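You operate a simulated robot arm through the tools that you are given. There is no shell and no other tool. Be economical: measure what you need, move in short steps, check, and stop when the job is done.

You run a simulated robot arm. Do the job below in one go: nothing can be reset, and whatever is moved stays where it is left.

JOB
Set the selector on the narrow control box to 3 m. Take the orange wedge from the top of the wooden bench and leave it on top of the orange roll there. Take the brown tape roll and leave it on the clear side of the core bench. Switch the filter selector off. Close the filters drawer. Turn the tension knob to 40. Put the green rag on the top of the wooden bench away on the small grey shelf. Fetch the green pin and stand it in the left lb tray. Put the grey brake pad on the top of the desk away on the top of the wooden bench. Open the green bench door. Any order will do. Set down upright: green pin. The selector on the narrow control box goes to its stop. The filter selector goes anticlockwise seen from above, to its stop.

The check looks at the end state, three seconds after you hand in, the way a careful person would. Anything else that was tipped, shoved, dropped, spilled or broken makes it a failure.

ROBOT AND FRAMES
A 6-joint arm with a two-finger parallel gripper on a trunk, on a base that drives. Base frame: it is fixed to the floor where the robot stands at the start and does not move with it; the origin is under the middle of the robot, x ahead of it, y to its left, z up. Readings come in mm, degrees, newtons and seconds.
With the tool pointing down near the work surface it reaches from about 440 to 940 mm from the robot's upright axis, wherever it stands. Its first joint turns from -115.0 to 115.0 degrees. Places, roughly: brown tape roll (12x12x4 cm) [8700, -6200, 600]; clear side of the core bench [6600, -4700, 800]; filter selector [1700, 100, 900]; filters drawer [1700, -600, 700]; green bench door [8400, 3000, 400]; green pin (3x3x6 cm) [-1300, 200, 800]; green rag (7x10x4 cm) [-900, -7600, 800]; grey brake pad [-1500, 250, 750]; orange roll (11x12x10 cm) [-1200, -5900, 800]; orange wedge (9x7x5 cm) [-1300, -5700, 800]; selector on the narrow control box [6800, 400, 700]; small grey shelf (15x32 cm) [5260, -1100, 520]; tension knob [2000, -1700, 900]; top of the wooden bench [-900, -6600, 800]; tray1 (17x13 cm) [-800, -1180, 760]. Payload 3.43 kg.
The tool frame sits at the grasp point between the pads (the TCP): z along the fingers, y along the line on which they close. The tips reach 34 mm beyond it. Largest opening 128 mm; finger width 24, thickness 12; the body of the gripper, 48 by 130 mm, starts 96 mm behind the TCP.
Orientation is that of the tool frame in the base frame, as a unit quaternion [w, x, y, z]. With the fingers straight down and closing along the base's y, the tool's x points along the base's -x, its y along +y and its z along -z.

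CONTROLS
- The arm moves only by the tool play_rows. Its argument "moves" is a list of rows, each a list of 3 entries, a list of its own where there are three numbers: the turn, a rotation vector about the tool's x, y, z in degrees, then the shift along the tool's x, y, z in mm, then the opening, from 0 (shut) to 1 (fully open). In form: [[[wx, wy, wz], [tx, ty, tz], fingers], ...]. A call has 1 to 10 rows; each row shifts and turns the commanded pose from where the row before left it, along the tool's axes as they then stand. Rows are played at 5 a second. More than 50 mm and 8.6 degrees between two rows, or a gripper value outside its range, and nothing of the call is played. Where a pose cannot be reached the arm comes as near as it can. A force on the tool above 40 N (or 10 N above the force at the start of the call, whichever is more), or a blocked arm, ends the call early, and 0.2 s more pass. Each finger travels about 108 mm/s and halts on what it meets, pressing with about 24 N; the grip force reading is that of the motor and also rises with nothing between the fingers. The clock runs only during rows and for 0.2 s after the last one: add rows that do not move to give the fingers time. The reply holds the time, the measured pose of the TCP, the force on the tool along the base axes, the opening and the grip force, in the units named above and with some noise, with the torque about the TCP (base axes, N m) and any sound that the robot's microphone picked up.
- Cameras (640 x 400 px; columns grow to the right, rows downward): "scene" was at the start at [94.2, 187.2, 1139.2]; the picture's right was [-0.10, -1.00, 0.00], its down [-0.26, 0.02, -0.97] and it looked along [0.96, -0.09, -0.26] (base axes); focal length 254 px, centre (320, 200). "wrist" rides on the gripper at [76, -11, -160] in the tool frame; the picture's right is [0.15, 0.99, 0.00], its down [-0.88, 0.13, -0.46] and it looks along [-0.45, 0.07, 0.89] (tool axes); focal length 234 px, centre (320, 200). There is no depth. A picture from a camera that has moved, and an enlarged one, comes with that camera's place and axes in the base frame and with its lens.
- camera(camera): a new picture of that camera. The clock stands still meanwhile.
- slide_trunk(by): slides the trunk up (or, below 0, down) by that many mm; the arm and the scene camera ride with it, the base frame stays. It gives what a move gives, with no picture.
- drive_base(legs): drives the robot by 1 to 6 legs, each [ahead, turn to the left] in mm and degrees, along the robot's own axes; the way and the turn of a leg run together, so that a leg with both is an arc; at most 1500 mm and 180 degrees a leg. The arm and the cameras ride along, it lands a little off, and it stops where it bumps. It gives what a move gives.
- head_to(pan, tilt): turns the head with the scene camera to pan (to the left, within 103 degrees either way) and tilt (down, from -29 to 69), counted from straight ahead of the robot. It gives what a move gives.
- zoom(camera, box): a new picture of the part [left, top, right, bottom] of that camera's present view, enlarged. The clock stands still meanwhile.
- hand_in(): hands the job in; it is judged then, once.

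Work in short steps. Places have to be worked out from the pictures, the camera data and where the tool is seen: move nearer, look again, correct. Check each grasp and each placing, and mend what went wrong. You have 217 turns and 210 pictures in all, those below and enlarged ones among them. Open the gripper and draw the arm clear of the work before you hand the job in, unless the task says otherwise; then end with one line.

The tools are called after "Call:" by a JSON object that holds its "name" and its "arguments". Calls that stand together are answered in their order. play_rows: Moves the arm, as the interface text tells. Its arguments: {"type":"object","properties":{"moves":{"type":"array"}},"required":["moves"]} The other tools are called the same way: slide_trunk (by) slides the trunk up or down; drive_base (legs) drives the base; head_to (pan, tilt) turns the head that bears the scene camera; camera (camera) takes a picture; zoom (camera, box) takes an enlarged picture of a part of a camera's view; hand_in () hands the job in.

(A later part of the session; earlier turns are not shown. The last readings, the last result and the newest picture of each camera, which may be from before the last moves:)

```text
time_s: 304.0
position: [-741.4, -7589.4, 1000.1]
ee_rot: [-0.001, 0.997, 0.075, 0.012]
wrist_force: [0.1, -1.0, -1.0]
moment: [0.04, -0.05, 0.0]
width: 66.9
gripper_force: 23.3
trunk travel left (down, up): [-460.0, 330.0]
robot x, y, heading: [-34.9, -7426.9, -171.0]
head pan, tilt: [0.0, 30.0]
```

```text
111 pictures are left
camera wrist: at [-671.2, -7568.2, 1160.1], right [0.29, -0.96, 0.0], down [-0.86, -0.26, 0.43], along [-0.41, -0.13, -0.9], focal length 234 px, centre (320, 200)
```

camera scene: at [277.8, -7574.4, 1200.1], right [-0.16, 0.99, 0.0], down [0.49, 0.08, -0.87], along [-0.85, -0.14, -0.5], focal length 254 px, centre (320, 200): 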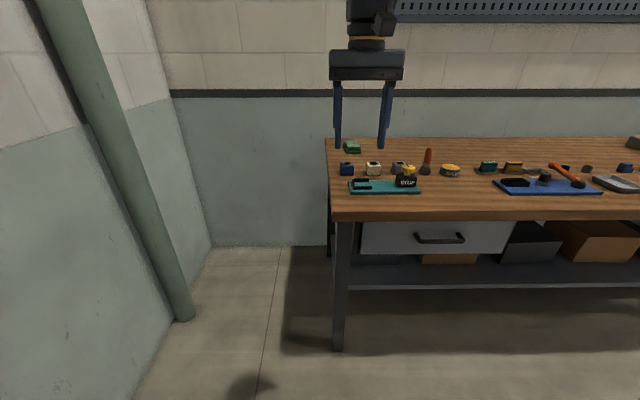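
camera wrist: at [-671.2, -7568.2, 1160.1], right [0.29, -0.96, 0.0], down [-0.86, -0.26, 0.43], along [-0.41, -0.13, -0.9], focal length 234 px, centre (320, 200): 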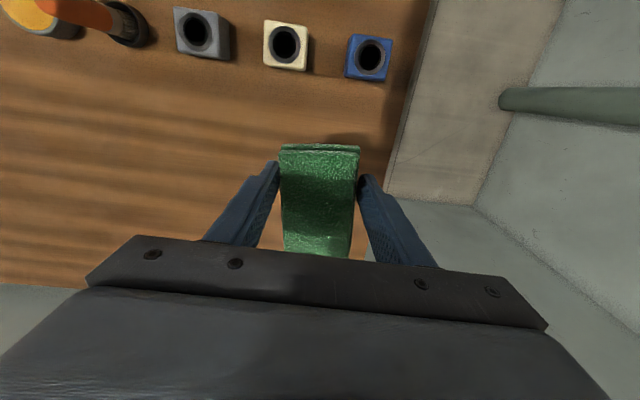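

Rag held. I back away from the bench and look east to find a route.

Call:
{"name": "drive_base", "arguments": {"legs": [[-500, 0], [0, 171]]}}

Call:
{"name": "head_to", "arguments": {"pan": 25, "tilt": 10}}

Call:
{"name": "camera", "arguments": {"camera": "scene"}}

Call:
{"name": "head_to", "arguments": {"pan": 60, "tilt": 10}}

Call:
{"name": "camera", "arguments": {"camera": "scene"}}

```text
time_s: 313.8
position: [1170.5, -7304.5, 1000.8]
ee_rot: [-0.012, 0.007, 1.0, 0.0]
wrist_force: [0.2, -0.5, 0.2]
moment: [0.02, 0.01, 0.01]
width: 65.4
gripper_force: 23.7
trunk travel left (down, up): [-460.0, 330.0]
robot x, y, heading: [442.2, -7348.0, -0.6]
head pan, tilt: [0.0, 30.0]
```

```text
time_s: 314.7
position: [1170.2, -7303.6, 1000.6]
ee_rot: [-0.012, 0.007, 1.0, -0.001]
wrist_force: [-0.1, 0.4, -0.2]
moment: [0.01, 0.02, -0.03]
width: 65.1
gripper_force: 23.8
trunk travel left (down, up): [-460.0, 330.0]
robot x, y, heading: [448.6, -7349.7, -0.4]
head pan, tilt: [25.0, 10.0]
```

```text
110 pictures are left
camera scene: at [510.2, -7115.0, 1232.5], right [0.42, -0.91, 0.0], down [-0.16, -0.07, -0.98], along [0.9, 0.41, -0.17], focal length 254 px, centre (320, 200)
```

scene: 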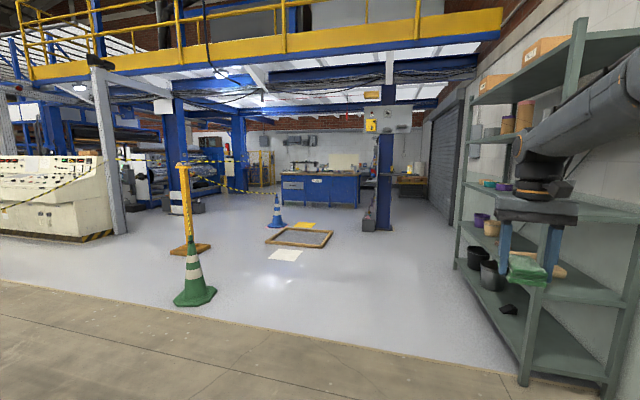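

```text
time_s: 315.7
position: [1170.5, -7305.4, 1000.5]
ee_rot: [-0.012, 0.007, 1.0, -0.001]
wrist_force: [-0.3, 0.3, -0.6]
moment: [-0.01, 0.0, -0.01]
width: 65.1
gripper_force: 23.5
trunk travel left (down, up): [-460.0, 330.0]
robot x, y, heading: [448.4, -7348.4, -0.5]
head pan, tilt: [60.0, 10.0]
```

```text
109 pictures are left
camera scene: at [472.7, -7073.6, 1232.5], right [0.86, -0.51, 0.0], down [-0.09, -0.15, -0.98], along [0.5, 0.85, -0.17], focal length 254 px, centre (320, 200)
```

scene: 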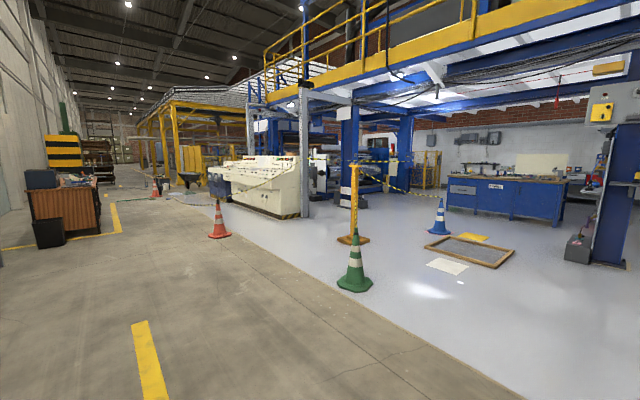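

A clear way leads east between the cone barrier and the rack. I drive to about [3500,-6400] and look again.

Call:
{"name": "drive_base", "arguments": {"legs": [[0, 17.5], [1500, 0], [1500, 0]]}}

Call:
{"name": "head_to", "arguments": {"pan": 45, "tilt": 10}}

Call:
{"name": "camera", "arguments": {"camera": "scene"}}

Call:
{"name": "head_to", "arguments": {"pan": 0, "tilt": 10}}

Call:
{"name": "camera", "arguments": {"camera": "scene"}}

```text
time_s: 331.2
position: [3990.9, -6229.9, 1001.3]
ee_rot: [-0.012, -0.132, 0.991, -0.002]
wrist_force: [-0.5, 0.0, -0.5]
moment: [0.0, 0.01, 0.0]
width: 64.2
gripper_force: 23.9
trunk travel left (down, up): [-460.0, 330.0]
robot x, y, heading: [3308.6, -6467.3, 15.6]
head pan, tilt: [60.0, 10.0]
```

```text
time_s: 331.9
position: [3991.2, -6229.3, 1000.1]
ee_rot: [-0.012, -0.131, 0.991, -0.003]
wrist_force: [0.9, -0.1, -0.2]
moment: [0.0, -0.01, -0.01]
width: 63.6
gripper_force: 24.2
trunk travel left (down, up): [-460.0, 330.0]
robot x, y, heading: [3308.1, -6473.0, 15.7]
head pan, tilt: [45.0, 10.0]
```

```text
108 pictures are left
camera scene: at [3278.8, -6207.3, 1232.5], right [0.87, -0.49, 0.0], down [-0.09, -0.15, -0.98], along [0.48, 0.86, -0.17], focal length 254 px, centre (320, 200)
```

scene: 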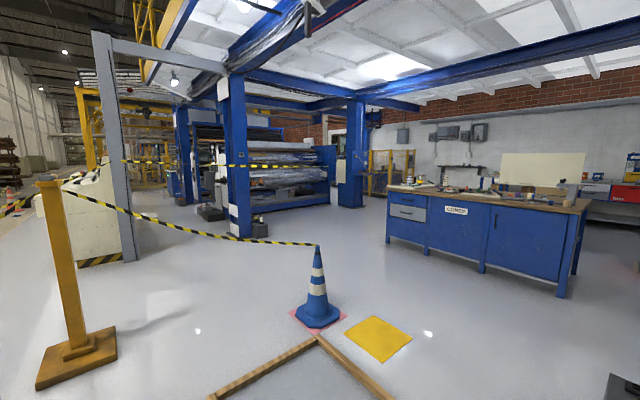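

```text
time_s: 333.1
position: [3991.2, -6230.0, 1000.1]
ee_rot: [-0.012, -0.132, 0.991, -0.002]
wrist_force: [0.0, 0.0, -1.3]
moment: [0.01, 0.0, 0.02]
width: 64.1
gripper_force: 23.9
trunk travel left (down, up): [-460.0, 330.0]
robot x, y, heading: [3307.1, -6471.0, 15.3]
head pan, tilt: [0.0, 10.0]
```

```text
107 pictures are left
camera scene: at [3322.8, -6263.3, 1232.5], right [0.27, -0.96, 0.0], down [-0.17, -0.05, -0.98], along [0.95, 0.27, -0.17], focal length 254 px, centre (320, 200)
```

scene: 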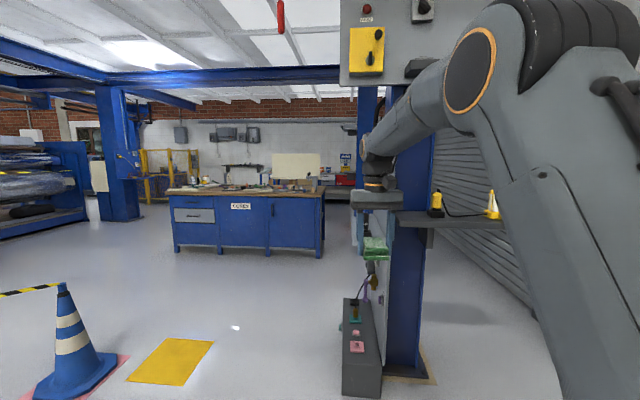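

Call:
{"name": "head_to", "arguments": {"pan": 45, "tilt": 10}}

Call:
{"name": "zoom", "arguments": {"camera": "scene", "box": [190, 130, 350, 230]}}

```text
time_s: 334.2
position: [3992.4, -6230.0, 999.8]
ee_rot: [-0.012, -0.131, 0.991, -0.002]
wrist_force: [0.5, 0.2, -0.4]
moment: [0.01, 0.01, 0.01]
width: 63.7
gripper_force: 24.4
trunk travel left (down, up): [-460.0, 330.0]
robot x, y, heading: [3307.5, -6467.7, 15.3]
head pan, tilt: [45.0, 10.0]
```

```text
4.00 times, centred on (270, 180) of scene
camera zoom: at [3279.0, -6207.4, 1232.5], right [0.87, -0.49, 0.0], down [-0.09, -0.15, -0.98], along [0.48, 0.86, -0.17], focal length 1018 px, centre (520, 280)
```

zoom: 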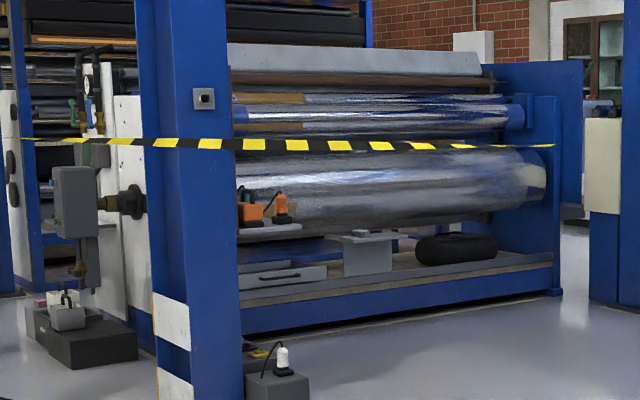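

Call:
{"name": "head_to", "arguments": {"pan": 10, "tilt": 28}}

Call:
{"name": "camera", "arguments": {"camera": "scene"}}

```text
time_s: 335.2
position: [3991.3, -6229.8, 1001.8]
ee_rot: [-0.012, -0.132, 0.991, -0.004]
wrist_force: [1.0, 0.6, -0.6]
moment: [0.0, 0.0, 0.02]
width: 63.8
gripper_force: 24.0
trunk travel left (down, up): [-460.0, 330.0]
robot x, y, heading: [3306.7, -6469.1, 15.5]
head pan, tilt: [10.0, 28.0]
```

```text
105 pictures are left
camera scene: at [3315.5, -6248.9, 1203.4], right [0.43, -0.9, 0.0], down [-0.42, -0.2, -0.88], along [0.8, 0.38, -0.47], focal length 254 px, centre (320, 200)
```

scene: 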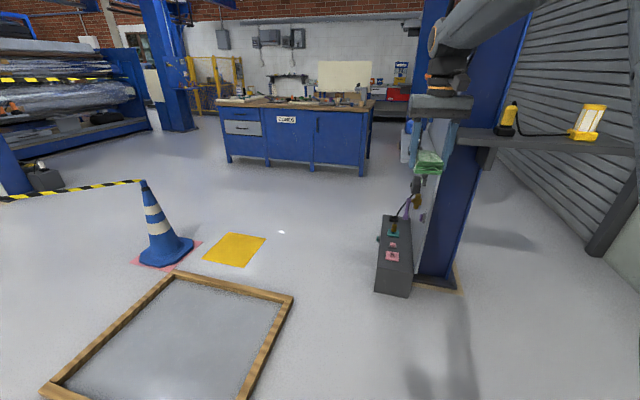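

The gap between the floor frame and the dark box is only ~0.5 m. I check the passage on the south side of the column.

Call:
{"name": "drive_base", "arguments": {"legs": [[0, -45]]}}

Call:
{"name": "head_to", "arguments": {"pan": 38, "tilt": 25}}

Call:
{"name": "camera", "arguments": {"camera": "scene"}}

```text
time_s: 337.6
position: [3964.7, -6777.9, 1001.6]
ee_rot: [-0.013, 0.254, 0.967, 0.002]
wrist_force: [-0.5, 0.4, -0.3]
moment: [0.01, 0.02, -0.01]
width: 64.0
gripper_force: 24.0
trunk travel left (down, up): [-460.0, 330.0]
robot x, y, heading: [3306.5, -6472.7, -28.9]
head pan, tilt: [10.0, 28.0]
```

```text
time_s: 338.6
position: [3965.4, -6778.4, 999.9]
ee_rot: [-0.012, 0.254, 0.967, 0.003]
wrist_force: [0.8, -0.4, 0.1]
moment: [0.0, 0.02, 0.04]
width: 63.9
gripper_force: 24.2
trunk travel left (down, up): [-460.0, 330.0]
robot x, y, heading: [3307.7, -6470.3, -28.8]
head pan, tilt: [38.0, 25.0]
```

```text
104 pictures are left
camera scene: at [3473.0, -6274.5, 1208.1], right [0.16, -0.99, 0.0], down [-0.42, -0.07, -0.91], along [0.9, 0.14, -0.42], focal length 254 px, centre (320, 200)
```

scene: 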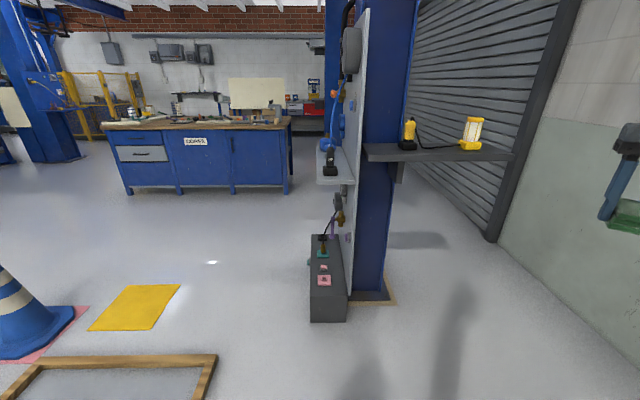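

The south passage is tight (~0.5 m beside a shelf). The shelf job lies on the far side anyway, so I return to the start area and look for the northern way round.

Call:
{"name": "drive_base", "arguments": {"legs": [[0, 180], [0, 4.3], [1500, 0], [1500, 0], [520, 0], [0, -65]]}}

Call:
{"name": "drive_base", "arguments": {"legs": [[1500, 0], [1500, 0], [1500, 0], [800, 0]]}}

Call:
{"name": "head_to", "arguments": {"pan": -20, "tilt": 8}}

Call:
{"name": "camera", "arguments": {"camera": "scene"}}

```text
time_s: 366.4
position: [-57.9, -4410.7, 1001.4]
ee_rot: [0.008, 0.728, -0.685, 0.01]
wrist_force: [-0.2, -0.6, 0.7]
moment: [0.0, 0.01, 0.01]
width: 64.0
gripper_force: 23.7
trunk travel left (down, up): [-460.0, 330.0]
robot x, y, heading: [42.8, -5126.8, 93.9]
head pan, tilt: [38.0, 25.0]
```

```text
time_s: 391.8
position: [-517.3, 871.5, 999.9]
ee_rot: [0.008, 0.734, -0.679, 0.009]
wrist_force: [-0.3, 0.0, -0.6]
moment: [0.0, 0.08, 0.01]
width: 63.8
gripper_force: 24.2
trunk travel left (down, up): [-460.0, 330.0]
robot x, y, heading: [-405.3, 152.9, 94.6]
head pan, tilt: [38.0, 25.0]
```

```text
time_s: 393.1
position: [-516.6, 871.8, 1001.3]
ee_rot: [0.008, 0.734, -0.679, 0.01]
wrist_force: [-0.3, 0.8, 0.2]
moment: [-0.02, 0.01, 0.01]
width: 64.1
gripper_force: 23.7
trunk travel left (down, up): [-460.0, 330.0]
robot x, y, heading: [-407.6, 159.0, 95.5]
head pan, tilt: [-20.0, 8.0]
```

```text
103 pictures are left
camera scene: at [-574.4, 207.4, 1235.7], right [0.97, -0.26, 0.0], down [-0.04, -0.13, -0.99], along [0.26, 0.96, -0.14], focal length 254 px, centre (320, 200)
```

scene: 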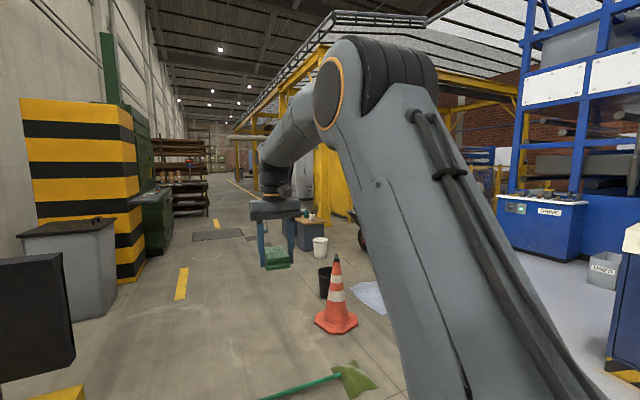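

I turn right to look towards the north-east passage beside the filter bench.

Call:
{"name": "drive_base", "arguments": {"legs": [[0, -95], [500, 0]]}}

Call:
{"name": "head_to", "arguments": {"pan": 35, "tilt": 12}}

Call:
{"name": "camera", "arguments": {"camera": "scene"}}

```text
time_s: 400.0
position: [819.6, 196.7, 1001.7]
ee_rot: [-0.012, 0.008, 1.0, -0.002]
wrist_force: [0.8, 0.7, -0.1]
moment: [-0.02, 0.02, 0.01]
width: 64.0
gripper_force: 24.2
trunk travel left (down, up): [-460.0, 330.0]
robot x, y, heading: [100.1, 150.1, -0.2]
head pan, tilt: [-20.0, 8.0]
```

```text
time_s: 401.3
position: [819.7, 195.8, 1001.5]
ee_rot: [-0.012, 0.008, 1.0, -0.001]
wrist_force: [0.3, -0.3, -0.6]
moment: [-0.06, 0.01, -0.04]
width: 63.7
gripper_force: 23.5
trunk travel left (down, up): [-460.0, 330.0]
robot x, y, heading: [95.4, 148.3, -0.2]
head pan, tilt: [35.0, 12.0]
```

```text
102 pictures are left
camera scene: at [152.1, 401.0, 1229.3], right [0.57, -0.82, 0.0], down [-0.17, -0.12, -0.98], along [0.81, 0.56, -0.21], focal length 254 px, centre (320, 200)
```

scene: 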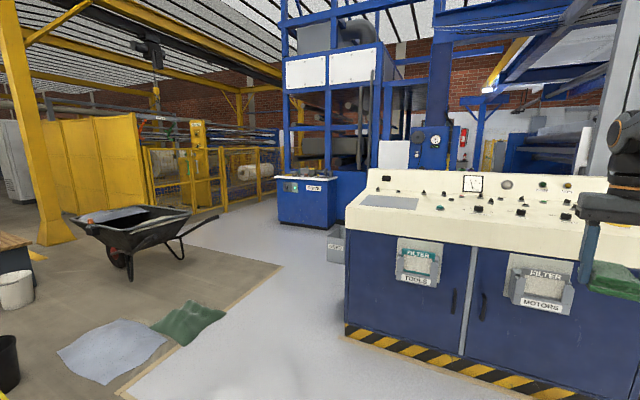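

Way through: between the cloth and the filter cabinet, then past the DRIVE unit along the yellow fence. I drive there.

Call:
{"name": "drive_base", "arguments": {"legs": [[0, 48.5], [1500, 0], [330, 0], [0, 11], [1200, 0]]}}

Call:
{"name": "head_to", "arguments": {"pan": -15, "tilt": 12}}

Call:
{"name": "camera", "arguments": {"camera": "scene"}}

```text
time_s: 419.2
position: [2314.8, 3174.5, 1000.0]
ee_rot: [-0.01, -0.48, 0.877, -0.007]
wrist_force: [-0.1, 0.4, -0.6]
moment: [-0.01, 0.02, 0.01]
width: 63.8
gripper_force: 24.5
trunk travel left (down, up): [-460.0, 330.0]
robot x, y, heading: [1971.9, 2535.4, 57.7]
head pan, tilt: [35.0, 12.0]
```

```text
time_s: 420.3
position: [2315.3, 3172.2, 1001.1]
ee_rot: [-0.01, -0.48, 0.877, -0.007]
wrist_force: [0.3, 0.0, 0.7]
moment: [-0.03, 0.0, -0.01]
width: 63.8
gripper_force: 24.1
trunk travel left (down, up): [-460.0, 330.0]
robot x, y, heading: [1975.6, 2534.0, 58.0]
head pan, tilt: [-15.0, 12.0]
```

```text
101 pictures are left
camera scene: at [1863.5, 2684.1, 1229.3], right [0.68, -0.73, 0.0], down [-0.15, -0.14, -0.98], along [0.72, 0.67, -0.21], focal length 254 px, centre (320, 200)
```

scene: 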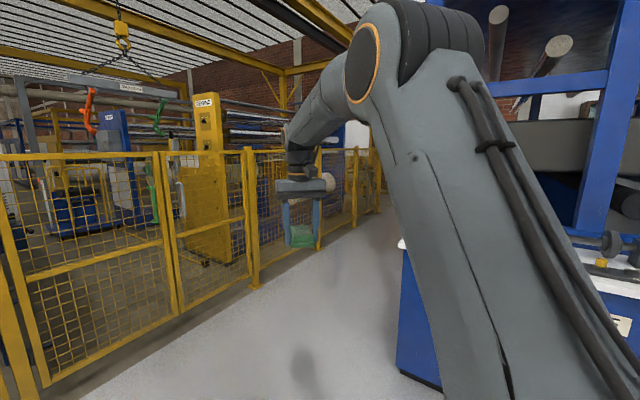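

The corridor runs along the fence. I go to its entrance and look along it.

Call:
{"name": "drive_base", "arguments": {"legs": [[0, 1.5], [1400, 0], [0, -49]]}}

Call:
{"name": "head_to", "arguments": {"pan": 5, "tilt": 12}}

Call:
{"name": "camera", "arguments": {"camera": "scene"}}

```text
time_s: 429.9
position: [3371.2, 3958.6, 1001.6]
ee_rot: [-0.012, -0.102, 0.995, -0.002]
wrist_force: [0.3, 0.1, 0.1]
moment: [-0.02, -0.02, 0.0]
width: 64.2
gripper_force: 24.3
trunk travel left (down, up): [-460.0, 330.0]
robot x, y, heading: [2676.8, 3757.7, 11.9]
head pan, tilt: [-15.0, 12.0]
```

```text
time_s: 430.8
position: [3372.0, 3959.9, 1001.1]
ee_rot: [-0.013, -0.102, 0.995, -0.003]
wrist_force: [-0.1, 0.3, -1.2]
moment: [0.01, 0.04, 0.03]
width: 63.8
gripper_force: 24.0
trunk travel left (down, up): [-460.0, 330.0]
robot x, y, heading: [2676.7, 3761.9, 11.9]
head pan, tilt: [5.0, 12.0]
```

```text
100 pictures are left
camera scene: at [2701.3, 3973.3, 1229.3], right [0.3, -0.96, 0.0], down [-0.2, -0.06, -0.98], along [0.93, 0.29, -0.21], focal length 254 px, centre (320, 200)
```

scene: 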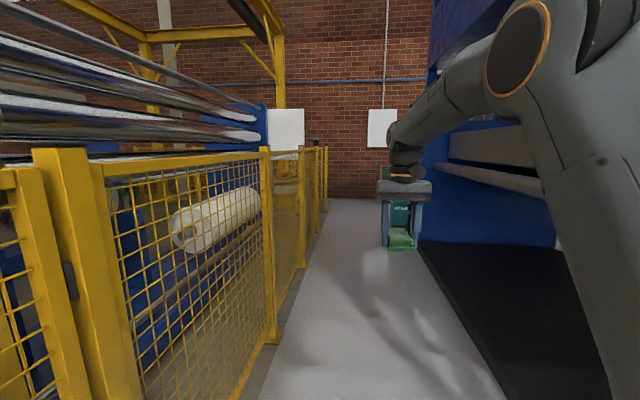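

The corridor is ~1.2 m wide and clear. I drive along it to near its end.

Call:
{"name": "drive_base", "arguments": {"legs": [[1300, -1], [1300, -1], [1200, 0]]}}

Call:
{"name": "head_to", "arguments": {"pan": -25, "tilt": 12}}

Call:
{"name": "camera", "arguments": {"camera": "scene"}}

```text
time_s: 449.1
position: [7118.2, 4666.8, 1000.9]
ee_rot: [-0.013, -0.087, 0.996, -0.002]
wrist_force: [0.5, 0.0, -0.3]
moment: [-0.01, 0.03, -0.02]
width: 63.8
gripper_force: 23.8
trunk travel left (down, up): [-460.0, 330.0]
robot x, y, heading: [6417.7, 4484.5, 10.5]
head pan, tilt: [5.0, 12.0]
```

```text
time_s: 450.1
position: [7118.8, 4666.5, 1001.2]
ee_rot: [-0.011, -0.087, 0.996, -0.002]
wrist_force: [0.3, 0.2, -0.6]
moment: [0.02, 0.01, -0.02]
width: 63.9
gripper_force: 24.2
trunk travel left (down, up): [-460.0, 330.0]
robot x, y, heading: [6416.2, 4486.4, 10.7]
head pan, tilt: [-25.0, 12.0]
```

```text
99 pictures are left
camera scene: at [6449.3, 4651.6, 1229.3], right [-0.25, -0.97, 0.0], down [-0.2, 0.05, -0.98], along [0.95, -0.24, -0.21], focal length 254 px, centre (320, 200)
```

scene: 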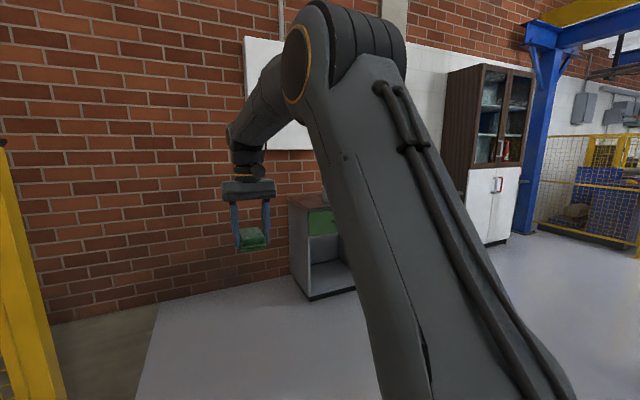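

Call:
{"name": "drive_base", "arguments": {"legs": [[600, 0], [0, -75]]}}

Call:
{"name": "head_to", "arguments": {"pan": 30, "tilt": 15}}

Call:
{"name": "camera", "arguments": {"camera": "scene"}}

Call:
{"name": "head_to", "arguments": {"pan": -20, "tilt": 12}}

Call:
{"name": "camera", "arguments": {"camera": "scene"}}

```text
time_s: 456.7
position: [7356.4, 3964.8, 1000.8]
ee_rot: [-0.011, 0.536, 0.844, 0.006]
wrist_force: [-0.6, -0.1, -0.1]
moment: [0.03, 0.0, -0.03]
width: 63.8
gripper_force: 23.5
trunk travel left (down, up): [-460.0, 330.0]
robot x, y, heading: [7002.6, 4595.5, -64.5]
head pan, tilt: [-25.0, 12.0]
```

```text
time_s: 457.9
position: [7357.0, 3965.1, 1001.1]
ee_rot: [-0.01, 0.536, 0.844, 0.005]
wrist_force: [0.1, -0.7, -0.8]
moment: [0.01, 0.0, 0.01]
width: 64.0
gripper_force: 24.0
trunk travel left (down, up): [-460.0, 330.0]
robot x, y, heading: [6999.4, 4593.8, -64.4]
head pan, tilt: [30.0, 15.0]
```

```text
98 pictures are left
camera scene: at [7242.0, 4648.4, 1224.4], right [-0.56, -0.83, 0.0], down [-0.21, 0.15, -0.97], along [0.8, -0.54, -0.26], focal length 254 px, centre (320, 200)
```

scene: 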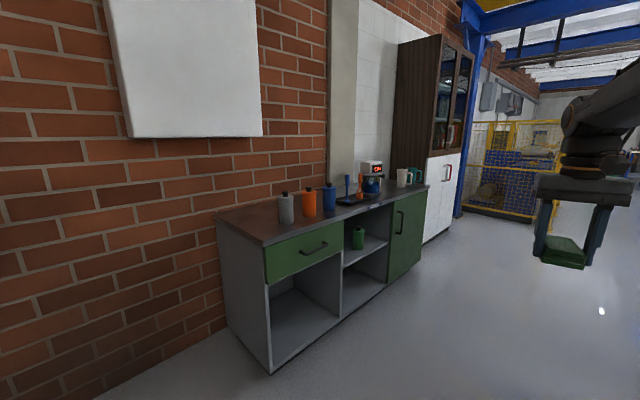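

```text
time_s: 459.1
position: [7356.5, 3965.1, 1001.8]
ee_rot: [-0.01, 0.535, 0.845, 0.006]
wrist_force: [1.0, 1.1, -0.9]
moment: [0.01, 0.01, -0.01]
width: 64.0
gripper_force: 23.6
trunk travel left (down, up): [-460.0, 330.0]
robot x, y, heading: [7000.5, 4595.6, -64.1]
head pan, tilt: [-20.0, 12.0]
```

```text
97 pictures are left
camera scene: at [7174.2, 4608.3, 1229.3], right [-0.99, -0.1, 0.0], down [-0.02, 0.21, -0.98], along [0.1, -0.97, -0.21], focal length 254 px, centre (320, 200)
```

scene: 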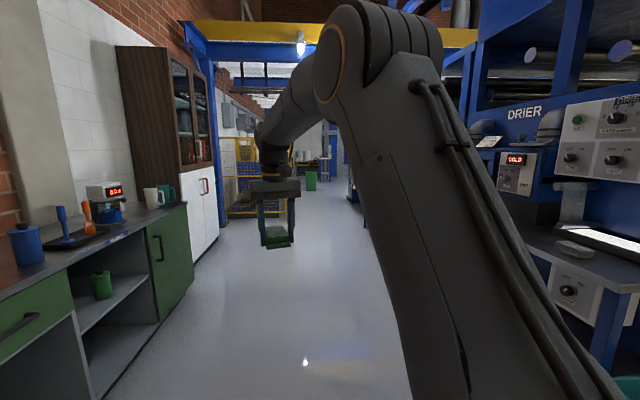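

The green bench with its door is here, and the way south is open. I continue south with the rag and look for the shelf and control box.

Call:
{"name": "drive_base", "arguments": {"legs": [[0, -21], [1500, 0], [1300, 0]]}}

Call:
{"name": "head_to", "arguments": {"pan": 0, "tilt": 12}}

Call:
{"name": "camera", "arguments": {"camera": "scene"}}

Call:
{"name": "head_to", "arguments": {"pan": -75, "tilt": 12}}

Call:
{"name": "camera", "arguments": {"camera": "scene"}}

```text
time_s: 473.7
position: [7363.5, 1115.1, 1001.2]
ee_rot: [-0.01, 0.676, 0.737, 0.008]
wrist_force: [0.3, 0.1, -0.4]
moment: [-0.02, 0.0, -0.05]
width: 63.8
gripper_force: 23.9
trunk travel left (down, up): [-460.0, 330.0]
robot x, y, heading: [7242.5, 1830.1, -84.6]
head pan, tilt: [-20.0, 12.0]
```

```text
time_s: 474.5
position: [7364.1, 1116.0, 1000.1]
ee_rot: [-0.008, 0.676, 0.736, 0.007]
wrist_force: [-0.5, -0.1, -0.3]
moment: [-0.03, 0.0, 0.01]
width: 63.7
gripper_force: 23.1
trunk travel left (down, up): [-460.0, 330.0]
robot x, y, heading: [7245.2, 1828.7, -84.7]
head pan, tilt: [0.0, 12.0]
```

```text
96 pictures are left
camera scene: at [7446.8, 1779.5, 1229.3], right [-1.0, -0.09, 0.0], down [-0.02, 0.21, -0.98], along [0.09, -0.97, -0.21], focal length 254 px, centre (320, 200)
```

scene: 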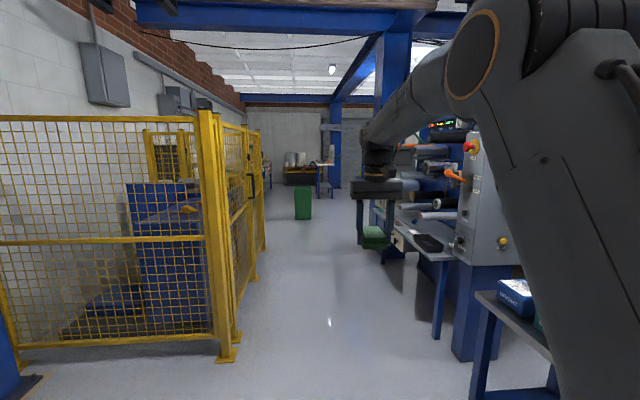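

```text
time_s: 476.0
position: [7361.9, 1115.3, 1001.3]
ee_rot: [-0.009, 0.676, 0.737, 0.007]
wrist_force: [-0.1, 0.8, -0.2]
moment: [0.0, 0.03, 0.01]
width: 63.8
gripper_force: 23.7
trunk travel left (down, up): [-460.0, 330.0]
robot x, y, heading: [7245.9, 1833.0, -84.5]
head pan, tilt: [-75.0, 12.0]
```

```text
95 pictures are left
camera scene: at [7350.7, 1839.7, 1229.3], right [-0.35, 0.94, 0.0], down [0.19, 0.07, -0.98], along [-0.92, -0.34, -0.21], focal length 254 px, centre (320, 200)
```

scene: 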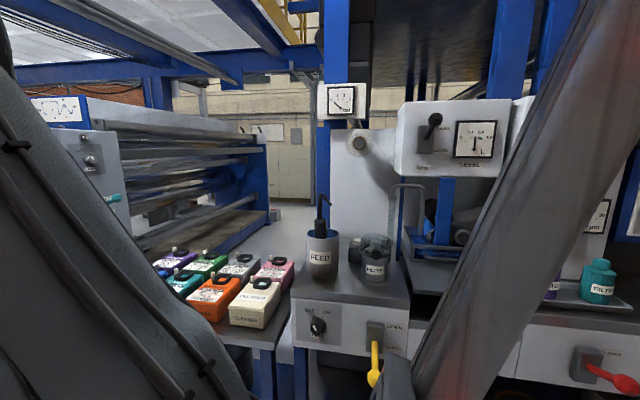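

The narrow control box seems to be at about [6700,400]. I go on south past the column, then look west at the small shelf.

Call:
{"name": "drive_base", "arguments": {"legs": [[1500, 0], [1500, 0], [900, 0], [0, -65]]}}

Call:
{"name": "head_to", "arguments": {"pan": -20, "tilt": 12}}

Call:
{"name": "camera", "arguments": {"camera": "scene"}}

```text
time_s: 497.7
position: [7140.9, -2477.8, 1000.1]
ee_rot: [-0.004, 0.963, 0.271, 0.012]
wrist_force: [-0.5, -1.0, -0.5]
moment: [0.02, 0.01, 0.0]
width: 64.0
gripper_force: 24.3
trunk travel left (down, up): [-460.0, 330.0]
robot x, y, heading: [7724.1, -2048.3, -147.8]
head pan, tilt: [-75.0, 12.0]
```

```text
time_s: 498.9
position: [7139.5, -2477.9, 1001.5]
ee_rot: [-0.003, 0.962, 0.272, 0.011]
wrist_force: [-0.2, 0.2, -1.0]
moment: [0.04, -0.02, 0.0]
width: 63.9
gripper_force: 24.2
trunk travel left (down, up): [-460.0, 330.0]
robot x, y, heading: [7725.9, -2049.9, -147.8]
head pan, tilt: [-20.0, 12.0]
```

```text
94 pictures are left
camera scene: at [7757.4, -2223.8, 1229.3], right [-0.21, 0.98, 0.0], down [0.2, 0.04, -0.98], along [-0.96, -0.2, -0.21], focal length 254 px, centre (320, 200)
```

scene: 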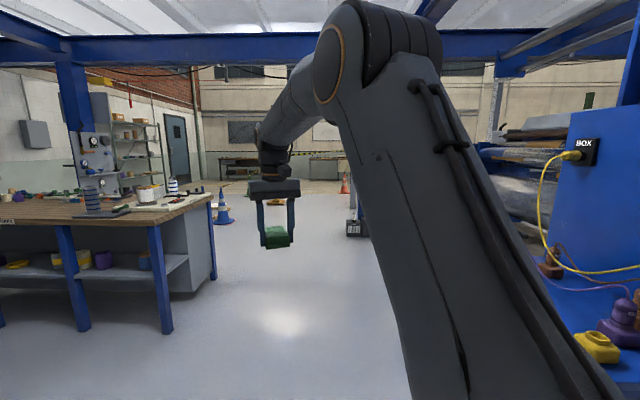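

I'm in the core area. I drive west between the bench and the machine and look north at the small shelf.

Call:
{"name": "drive_base", "arguments": {"legs": [[0, -20], [1500, 0], [500, 0], [0, -80]]}}

Call:
{"name": "head_to", "arguments": {"pan": 25, "tilt": 15}}

Call:
{"name": "camera", "arguments": {"camera": "scene"}}

```text
time_s: 513.5
position: [5399.0, -1893.0, 1001.9]
ee_rot: [0.006, 0.844, -0.536, 0.01]
wrist_force: [-0.8, 0.0, 0.0]
moment: [-0.01, -0.03, 0.01]
width: 63.8
gripper_force: 24.3
trunk travel left (down, up): [-460.0, 330.0]
robot x, y, heading: [5753.1, -2524.8, 115.5]
head pan, tilt: [-20.0, 12.0]
```

```text
time_s: 514.6
position: [5399.1, -1892.6, 1000.6]
ee_rot: [0.006, 0.844, -0.537, 0.01]
wrist_force: [-0.3, 0.5, -0.9]
moment: [0.0, -0.04, 0.03]
width: 63.8
gripper_force: 23.9
trunk travel left (down, up): [-460.0, 330.0]
robot x, y, heading: [5754.1, -2522.8, 115.4]
head pan, tilt: [25.0, 15.0]
```

```text
93 pictures are left
camera scene: at [5516.4, -2568.6, 1224.4], right [0.64, 0.77, 0.0], down [0.2, -0.16, -0.97], along [-0.75, 0.61, -0.26], focal length 254 px, centre (320, 200)
```

scene: 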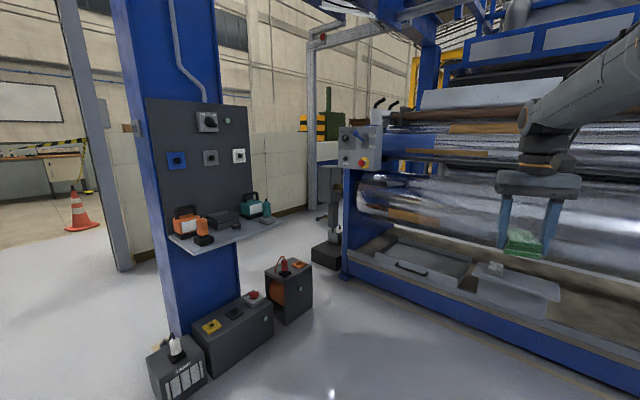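

The shelf is in plain view at about [5275,-1160,520], below the big roll, with no tape in the way. I approach squarely, staying back for now.

Call:
{"name": "drive_base", "arguments": {"legs": [[0, 10], [430, 0], [0, -25]]}}

Call:
{"name": "head_to", "arguments": {"pan": 5, "tilt": 25}}

Call:
{"name": "camera", "arguments": {"camera": "scene"}}

```text
time_s: 519.2
position: [5313.3, -1469.7, 1000.8]
ee_rot: [0.008, 0.768, -0.64, 0.01]
wrist_force: [-0.4, 0.0, -0.5]
moment: [0.01, 0.02, -0.03]
width: 63.9
gripper_force: 23.8
trunk travel left (down, up): [-460.0, 330.0]
robot x, y, heading: [5498.7, -2170.3, 101.0]
head pan, tilt: [25.0, 15.0]
```

```text
time_s: 520.1
position: [5313.6, -1469.0, 1001.2]
ee_rot: [0.007, 0.769, -0.64, 0.01]
wrist_force: [-0.8, -0.1, 0.0]
moment: [-0.02, 0.03, 0.02]
width: 64.0
gripper_force: 24.2
trunk travel left (down, up): [-460.0, 330.0]
robot x, y, heading: [5499.4, -2171.3, 100.9]
head pan, tilt: [5.0, 25.0]
```

```text
92 pictures are left
camera scene: at [5286.8, -2139.1, 1208.2], right [0.96, 0.28, 0.0], down [0.12, -0.41, -0.91], along [-0.25, 0.87, -0.42], focal length 254 px, centre (320, 200)
```

scene: 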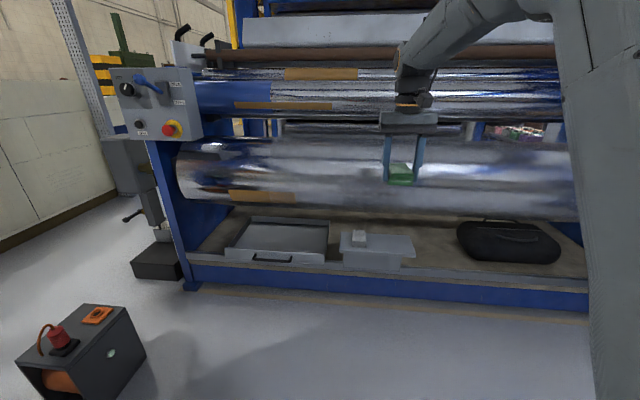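

Call:
{"name": "zoom", "arguments": {"camera": "scene", "box": [300, 180, 460, 280]}}

Call:
{"name": "camera", "arguments": {"camera": "wrist"}}

```text
4.00 times, centred on (380, 230) of scene
camera zoom: at [5286.8, -2139.1, 1208.2], right [0.96, 0.28, 0.0], down [0.12, -0.41, -0.91], along [-0.25, 0.87, -0.42], focal length 1018 px, centre (80, 80)
```

zoom: 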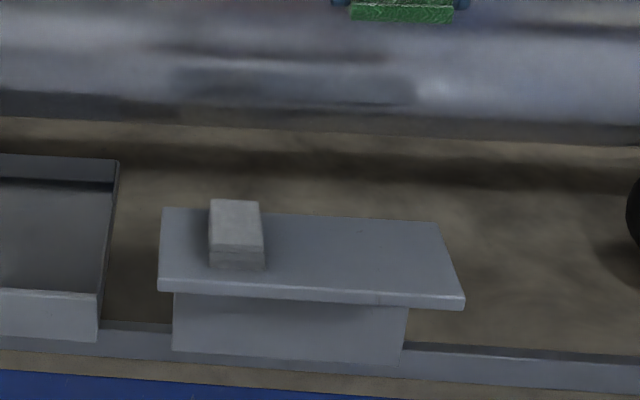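

```text
90 pictures are left
camera wrist: at [5337.8, -1537.6, 1160.8], right [-0.95, -0.32, 0.0], down [-0.29, 0.85, 0.43], along [-0.14, 0.41, -0.9], focal length 234 px, centre (320, 200)
```

wrist: 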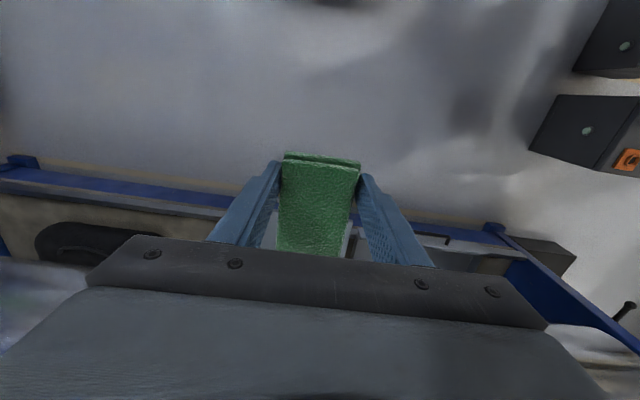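

The right half of the shelf is free (block on the left). Target for the rag ≈[5327,-1180], shelf top ≈560. I retract, lower the trunk 300, and drive closer.

Call:
{"name": "play_rows", "arguments": {"moves": [[[0, 0, 0], [50, 0, 0], 0.3], [[0, 0, 0], [50, 0, 0], 0.3], [[0, 0, 0], [50, 0, 0], 0.3], [[0, 0, 0], [50, 0, 0], 0.3]]}}

Call:
{"name": "slide_trunk", "arguments": {"by": -300}}

Call:
{"name": "drive_base", "arguments": {"legs": [[300, 0]]}}

Call:
{"name": "play_rows", "arguments": {"moves": [[[0, -7.5, 0], [0, 0, 0], 0.3], [[0, -7.5, 0], [0, 0, 0], 0.3], [[0, 0, 0], [0, 0, 0], 0.3]]}}

Call:
{"name": "camera", "arguments": {"camera": "scene"}}

Call:
{"name": "camera", "arguments": {"camera": "wrist"}}

```text
time_s: 521.1
position: [5351.9, -1666.1, 1005.2]
ee_rot: [0.007, 0.769, -0.639, 0.011]
wrist_force: [0.4, 0.6, -0.8]
moment: [-0.07, -0.01, 0.0]
width: 63.7
gripper_force: 24.1
trunk travel left (down, up): [-460.0, 330.0]
robot x, y, heading: [5497.2, -2167.1, 101.0]
head pan, tilt: [5.0, 25.0]
```

```text
time_s: 524.1
position: [5349.9, -1666.3, 705.6]
ee_rot: [0.006, 0.769, -0.639, 0.008]
wrist_force: [0.0, 0.7, -0.6]
moment: [-0.02, -0.03, 0.02]
width: 64.1
gripper_force: 24.0
trunk travel left (down, up): [-160.0, 630.0]
robot x, y, heading: [5495.4, -2171.0, 101.0]
head pan, tilt: [5.0, 25.0]
```

```text
time_s: 526.1
position: [5291.6, -1371.3, 705.9]
ee_rot: [0.006, 0.77, -0.638, 0.01]
wrist_force: [1.0, -0.4, 0.3]
moment: [-0.01, 0.0, -0.04]
width: 63.7
gripper_force: 24.0
trunk travel left (down, up): [-160.0, 630.0]
robot x, y, heading: [5440.8, -1873.1, 101.0]
head pan, tilt: [5.0, 25.0]
```

```text
time_s: 526.9
position: [5282.5, -1350.3, 699.7]
ee_rot: [-0.076, 0.765, -0.633, -0.091]
wrist_force: [-0.4, -0.1, 0.2]
moment: [-0.01, -0.03, 0.01]
width: 63.9
gripper_force: 24.1
out of reach, approached as far as the arm can: row 2
trunk travel left (down, up): [-160.0, 630.0]
robot x, y, heading: [5442.9, -1874.2, 101.2]
head pan, tilt: [5.0, 25.0]
```

```text
89 pictures are left
camera scene: at [5212.7, -1762.5, 908.2], right [0.96, 0.28, 0.0], down [0.12, -0.41, -0.91], along [-0.25, 0.87, -0.42], focal length 254 px, centre (320, 200)
```

scene: 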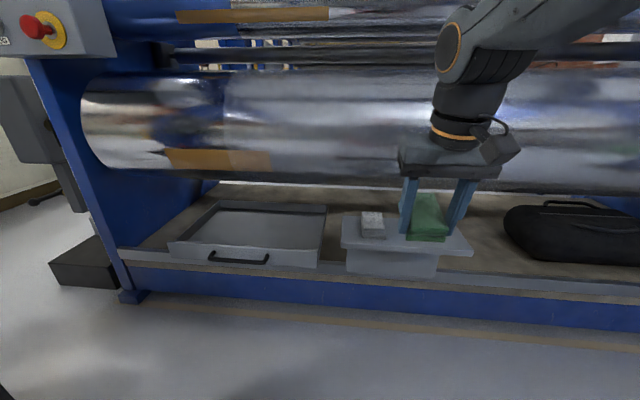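

```text
88 pictures are left
camera wrist: at [5314.7, -1457.4, 835.4], right [-0.95, -0.32, -0.04], down [-0.27, 0.71, 0.65], along [-0.18, 0.62, -0.76], focal length 234 px, centre (320, 200)
```

wrist: 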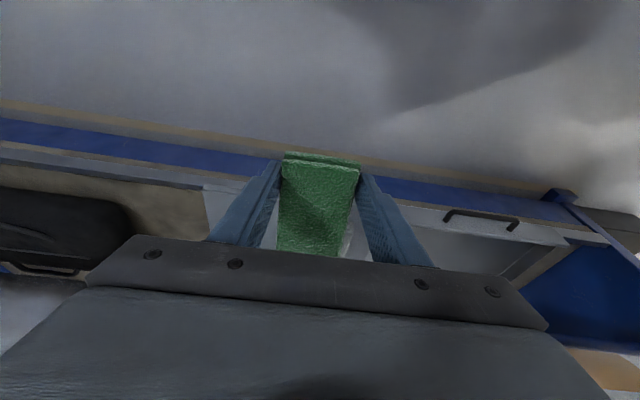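

Refined: shelf top ≈522, centre [5260,-1112]; roll front at y≈-1057. I bring the rag forward over the right half, tool tilted slightly.

Call:
{"name": "play_rows", "arguments": {"moves": [[[0, 0, 0], [-35, -16, 19], 0.3], [[0, 0, 0], [-35, -16, 19], 0.3], [[0, 0, 0], [-35, -16, 19], 0.3], [[0, 0, 0], [-35, -16, 19], 0.3], [[0, 0, 0], [-35, -16, 18], 0.3], [[0, 0, 0], [0, 0, 0], 0.3]]}}

Call:
{"name": "camera", "arguments": {"camera": "scene"}}

Call:
{"name": "camera", "arguments": {"camera": "wrist"}}

```text
time_s: 528.3
position: [5327.7, -1146.6, 647.8]
ee_rot: [-0.076, 0.764, -0.634, -0.091]
wrist_force: [0.1, 0.6, -0.7]
moment: [-0.02, -0.02, -0.02]
width: 63.8
gripper_force: 24.0
trunk travel left (down, up): [-160.0, 630.0]
robot x, y, heading: [5442.1, -1872.1, 101.2]
head pan, tilt: [5.0, 25.0]
```

```text
87 pictures are left
camera scene: at [5212.7, -1762.5, 908.2], right [0.96, 0.28, 0.0], down [0.12, -0.41, -0.91], along [-0.25, 0.87, -0.42], focal length 254 px, centre (320, 200)
```

scene: 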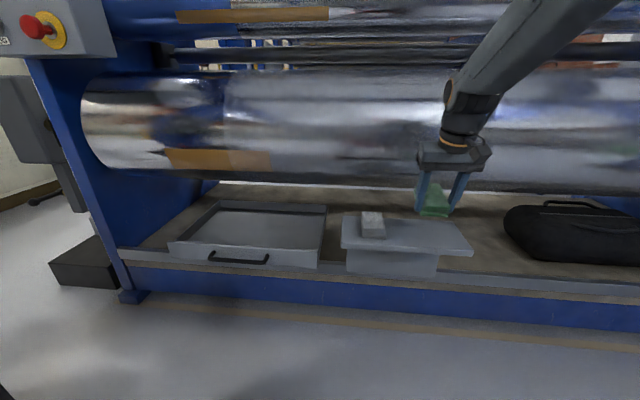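

```text
86 pictures are left
camera wrist: at [5359.4, -1253.7, 783.7], right [-0.95, -0.32, -0.04], down [-0.27, 0.71, 0.65], along [-0.18, 0.62, -0.76], focal length 234 px, centre (320, 200)
```

wrist: 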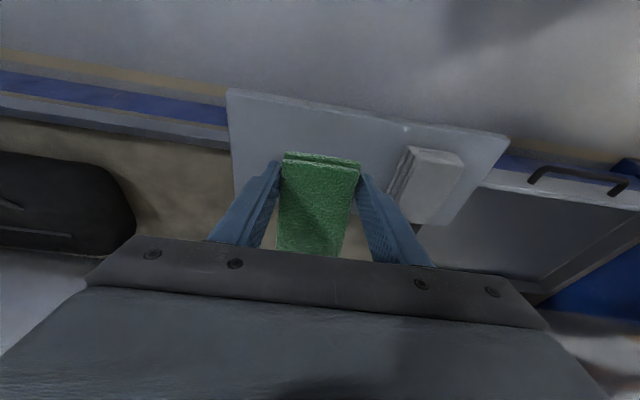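

The landing spot is on the shelf, clear of the block. I descend gradually.

Call:
{"name": "play_rows", "arguments": {"moves": [[[0, 0, 0], [1, 0, 20], 0.3], [[0, 0, 0], [1, 0, 20], 0.3], [[0, 0, 0], [1, 0, 14], 0.3], [[0, 0, 0], [0, 0, 0], 0.3]]}}

Call:
{"name": "zoom", "arguments": {"camera": "scene", "box": [320, 130, 520, 255]}}

Call:
{"name": "camera", "arguments": {"camera": "wrist"}}

```text
time_s: 529.3
position: [5323.5, -1136.7, 597.2]
ee_rot: [-0.077, 0.765, -0.634, -0.09]
wrist_force: [-0.5, 0.2, -0.3]
moment: [-0.04, -0.01, -0.01]
width: 63.8
gripper_force: 24.1
trunk travel left (down, up): [-160.0, 630.0]
robot x, y, heading: [5441.6, -1873.0, 101.2]
head pan, tilt: [5.0, 25.0]
```

```text
3.20 times, centred on (420, 192) of scene
camera zoom: at [5212.7, -1762.4, 908.2], right [0.96, 0.28, 0.0], down [0.12, -0.41, -0.91], along [-0.25, 0.87, -0.42], focal length 814 px, centre (0, 224)
```

zoom: 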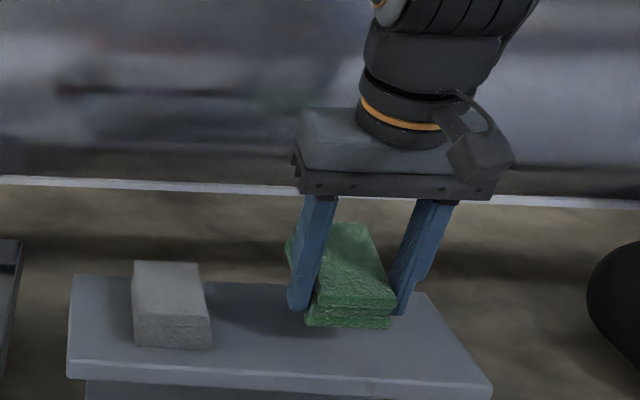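

```text
84 pictures are left
camera wrist: at [5356.1, -1244.4, 732.0], right [-0.95, -0.32, -0.04], down [-0.27, 0.71, 0.65], along [-0.18, 0.62, -0.76], focal length 234 px, centre (320, 200)
```

wrist: 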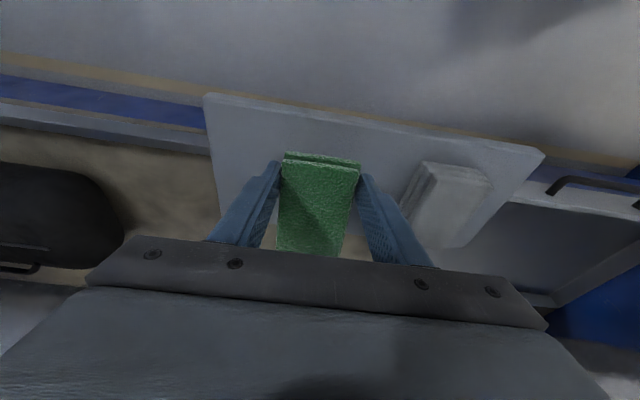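

Slightly far back; I move 15 mm towards me while lowering 20, then feel for contact.

Call:
{"name": "play_rows", "arguments": {"moves": [[[0, 0, 0], [15, 0, -4], 0.3], [[0, 0, 0], [2, 0, 9], 0.3], [[0, 0, 0], [1, 0, 6], 0.3], [[0, 0, 0], [1, 0, 5], 0.3], [[0, 0, 0], [1, 0, 4], 0.3], [[0, 0, 0], [1, 0, 3], 0.3], [[0, 0, 0], [0, 0, 0], 0.3]]}}

Call:
{"name": "zoom", "arguments": {"camera": "scene", "box": [320, 130, 520, 255]}}

```text
time_s: 530.9
position: [5327.4, -1151.7, 569.9]
ee_rot: [-0.076, 0.764, -0.634, -0.09]
wrist_force: [0.2, 0.0, -1.3]
moment: [-0.02, -0.01, 0.0]
width: 63.8
gripper_force: 24.3
trunk travel left (down, up): [-160.0, 630.0]
robot x, y, heading: [5440.5, -1874.5, 101.0]
head pan, tilt: [5.0, 25.0]
```

```text
3.20 times, centred on (420, 192) of scene
camera zoom: at [5212.7, -1762.5, 908.1], right [0.96, 0.28, 0.0], down [0.12, -0.41, -0.91], along [-0.25, 0.87, -0.42], focal length 814 px, centre (0, 224)
```

zoom: 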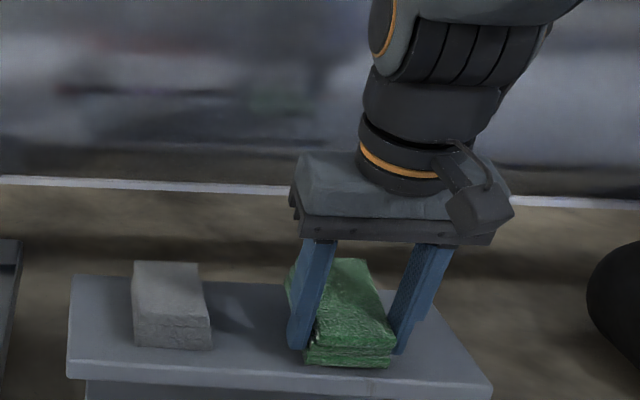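

Call:
{"name": "play_rows", "arguments": {"moves": [[[0, 0, 0], [-3, 0, 3], 0.3], [[0, 0, 0], [-3, 0, 3], 0.3], [[0, 0, 0], [0, 0, 3], 0.3], [[0, 0, 0], [0, 0, 2], 0.3], [[0, 0, 0], [0, 0, 0], 0.3]]}}

Call:
{"name": "zoom", "arguments": {"camera": "scene", "box": [320, 130, 520, 255]}}

```text
time_s: 532.1
position: [5325.2, -1143.0, 561.3]
ee_rot: [-0.077, 0.765, -0.633, -0.092]
wrist_force: [2.0, -7.0, 21.9]
moment: [-0.57, -0.03, 0.0]
width: 64.2
gripper_force: 23.9
trunk travel left (down, up): [-160.0, 630.0]
robot x, y, heading: [5440.6, -1873.1, 101.0]
head pan, tilt: [5.0, 25.0]
```

```text
3.20 times, centred on (420, 192) of scene
camera zoom: at [5212.9, -1763.3, 908.4], right [0.96, 0.28, 0.0], down [0.12, -0.41, -0.91], along [-0.25, 0.87, -0.42], focal length 814 px, centre (0, 224)
```

zoom: 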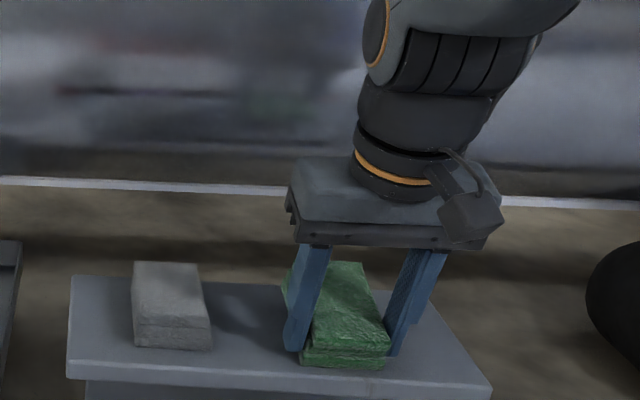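

Contact. I ease, open and draw back along the tool axis.

Call:
{"name": "play_rows", "arguments": {"moves": [[[0, 0, 0], [0, 0, -2], 0.3], [[0, 0, 0], [0, 0, 0], 0.5], [[0, 0, 0], [0, 0, 0], 0.65], [[0, 0, 0], [0, 0, 0], 0.65], [[0, 0, 0], [0, 0, -30], 0.65], [[0, 0, 0], [0, 0, -45], 0.65], [[0, 0, 0], [40, 0, -25], 0.65], [[0, 0, 0], [45, 0, 0], 0.65], [[0, 0, 0], [45, 0, -10], 0.65]]}}

Call:
{"name": "zoom", "arguments": {"camera": "scene", "box": [300, 130, 500, 255]}}

Call:
{"name": "camera", "arguments": {"camera": "wrist"}}

```text
time_s: 534.1
position: [5357.9, -1292.5, 637.3]
ee_rot: [-0.076, 0.764, -0.634, -0.091]
wrist_force: [-0.5, -0.3, 0.1]
moment: [0.05, 0.02, -0.02]
width: 83.3
gripper_force: 0.0
trunk travel left (down, up): [-160.0, 630.0]
robot x, y, heading: [5439.0, -1873.9, 101.2]
head pan, tilt: [5.0, 25.0]
```

```text
3.20 times, centred on (400, 192) of scene
camera zoom: at [5212.7, -1762.3, 908.1], right [0.96, 0.28, 0.0], down [0.12, -0.41, -0.91], along [-0.25, 0.87, -0.42], focal length 814 px, centre (64, 224)
```

zoom: 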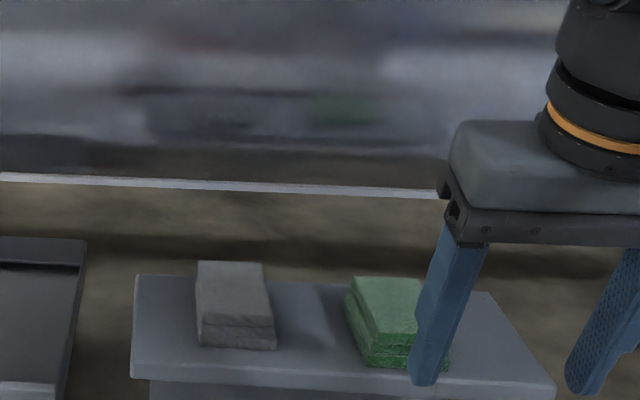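

```text
80 pictures are left
camera wrist: at [5389.4, -1399.3, 772.9], right [-0.95, -0.32, -0.04], down [-0.27, 0.71, 0.65], along [-0.18, 0.62, -0.76], focal length 234 px, centre (320, 200)
```

wrist: 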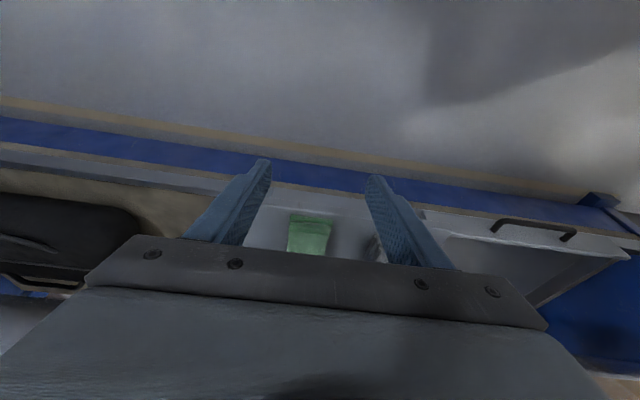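

Rag placed on the shelf. Next the brown tape roll: I level the tool, raise the trunk, and drive back east to look south past the core bench.

Call:
{"name": "play_rows", "arguments": {"moves": [[[0, 7, 0], [20, 0, -30], 0.6], [[0, 6.6, 0], [0, 0, -40], 0.6], [[0, 0, 0], [0, 0, -40], 0.6]]}}

Call:
{"name": "drive_base", "arguments": {"legs": [[-350, 0], [0, -116], [1500, 0], [520, 0], [0, -50]]}}

Call:
{"name": "slide_trunk", "arguments": {"by": 300}}

Call:
{"name": "head_to", "arguments": {"pan": 0, "tilt": 14}}

Call:
{"name": "camera", "arguments": {"camera": "scene"}}

```text
time_s: 534.9
position: [5361.6, -1324.4, 742.7]
ee_rot: [0.001, 0.769, -0.639, 0.001]
wrist_force: [0.5, -0.4, 0.9]
moment: [-0.01, -0.02, -0.02]
width: 76.8
gripper_force: 0.0
trunk travel left (down, up): [-160.0, 630.0]
robot x, y, heading: [5443.2, -1875.4, 101.1]
head pan, tilt: [5.0, 25.0]
```

```text
time_s: 553.9
position: [7726.2, -3129.6, 741.4]
ee_rot: [0.0, 0.516, 0.856, -0.001]
wrist_force: [0.0, 0.6, -0.1]
moment: [-0.04, 0.01, 0.02]
width: 76.9
gripper_force: 0.0
trunk travel left (down, up): [-160.0, 630.0]
robot x, y, heading: [7486.6, -2629.0, -62.0]
head pan, tilt: [5.0, 25.0]
```

```text
time_s: 556.9
position: [7725.1, -3129.4, 1041.6]
ee_rot: [0.0, 0.516, 0.856, -0.001]
wrist_force: [-0.1, 0.6, -0.4]
moment: [-0.02, -0.01, -0.02]
width: 77.0
gripper_force: 0.0
trunk travel left (down, up): [-460.0, 330.0]
robot x, y, heading: [7484.5, -2623.3, -61.7]
head pan, tilt: [5.0, 25.0]
```

```text
time_s: 557.6
position: [7726.1, -3128.5, 1042.8]
ee_rot: [0.0, 0.516, 0.856, -0.001]
wrist_force: [0.6, 0.0, 0.6]
moment: [0.01, -0.02, -0.02]
width: 76.7
gripper_force: 0.1
trunk travel left (down, up): [-460.0, 330.0]
robot x, y, heading: [7485.0, -2628.3, -61.6]
head pan, tilt: [0.0, 14.0]
```

```text
79 pictures are left
camera scene: at [7690.6, -2596.5, 1226.0], right [-0.88, -0.47, 0.0], down [-0.12, 0.21, -0.97], along [0.46, -0.85, -0.24], focal length 254 px, centre (320, 200)
```

scene: 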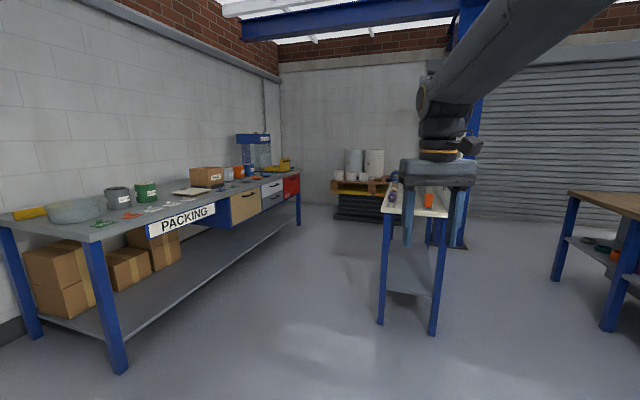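

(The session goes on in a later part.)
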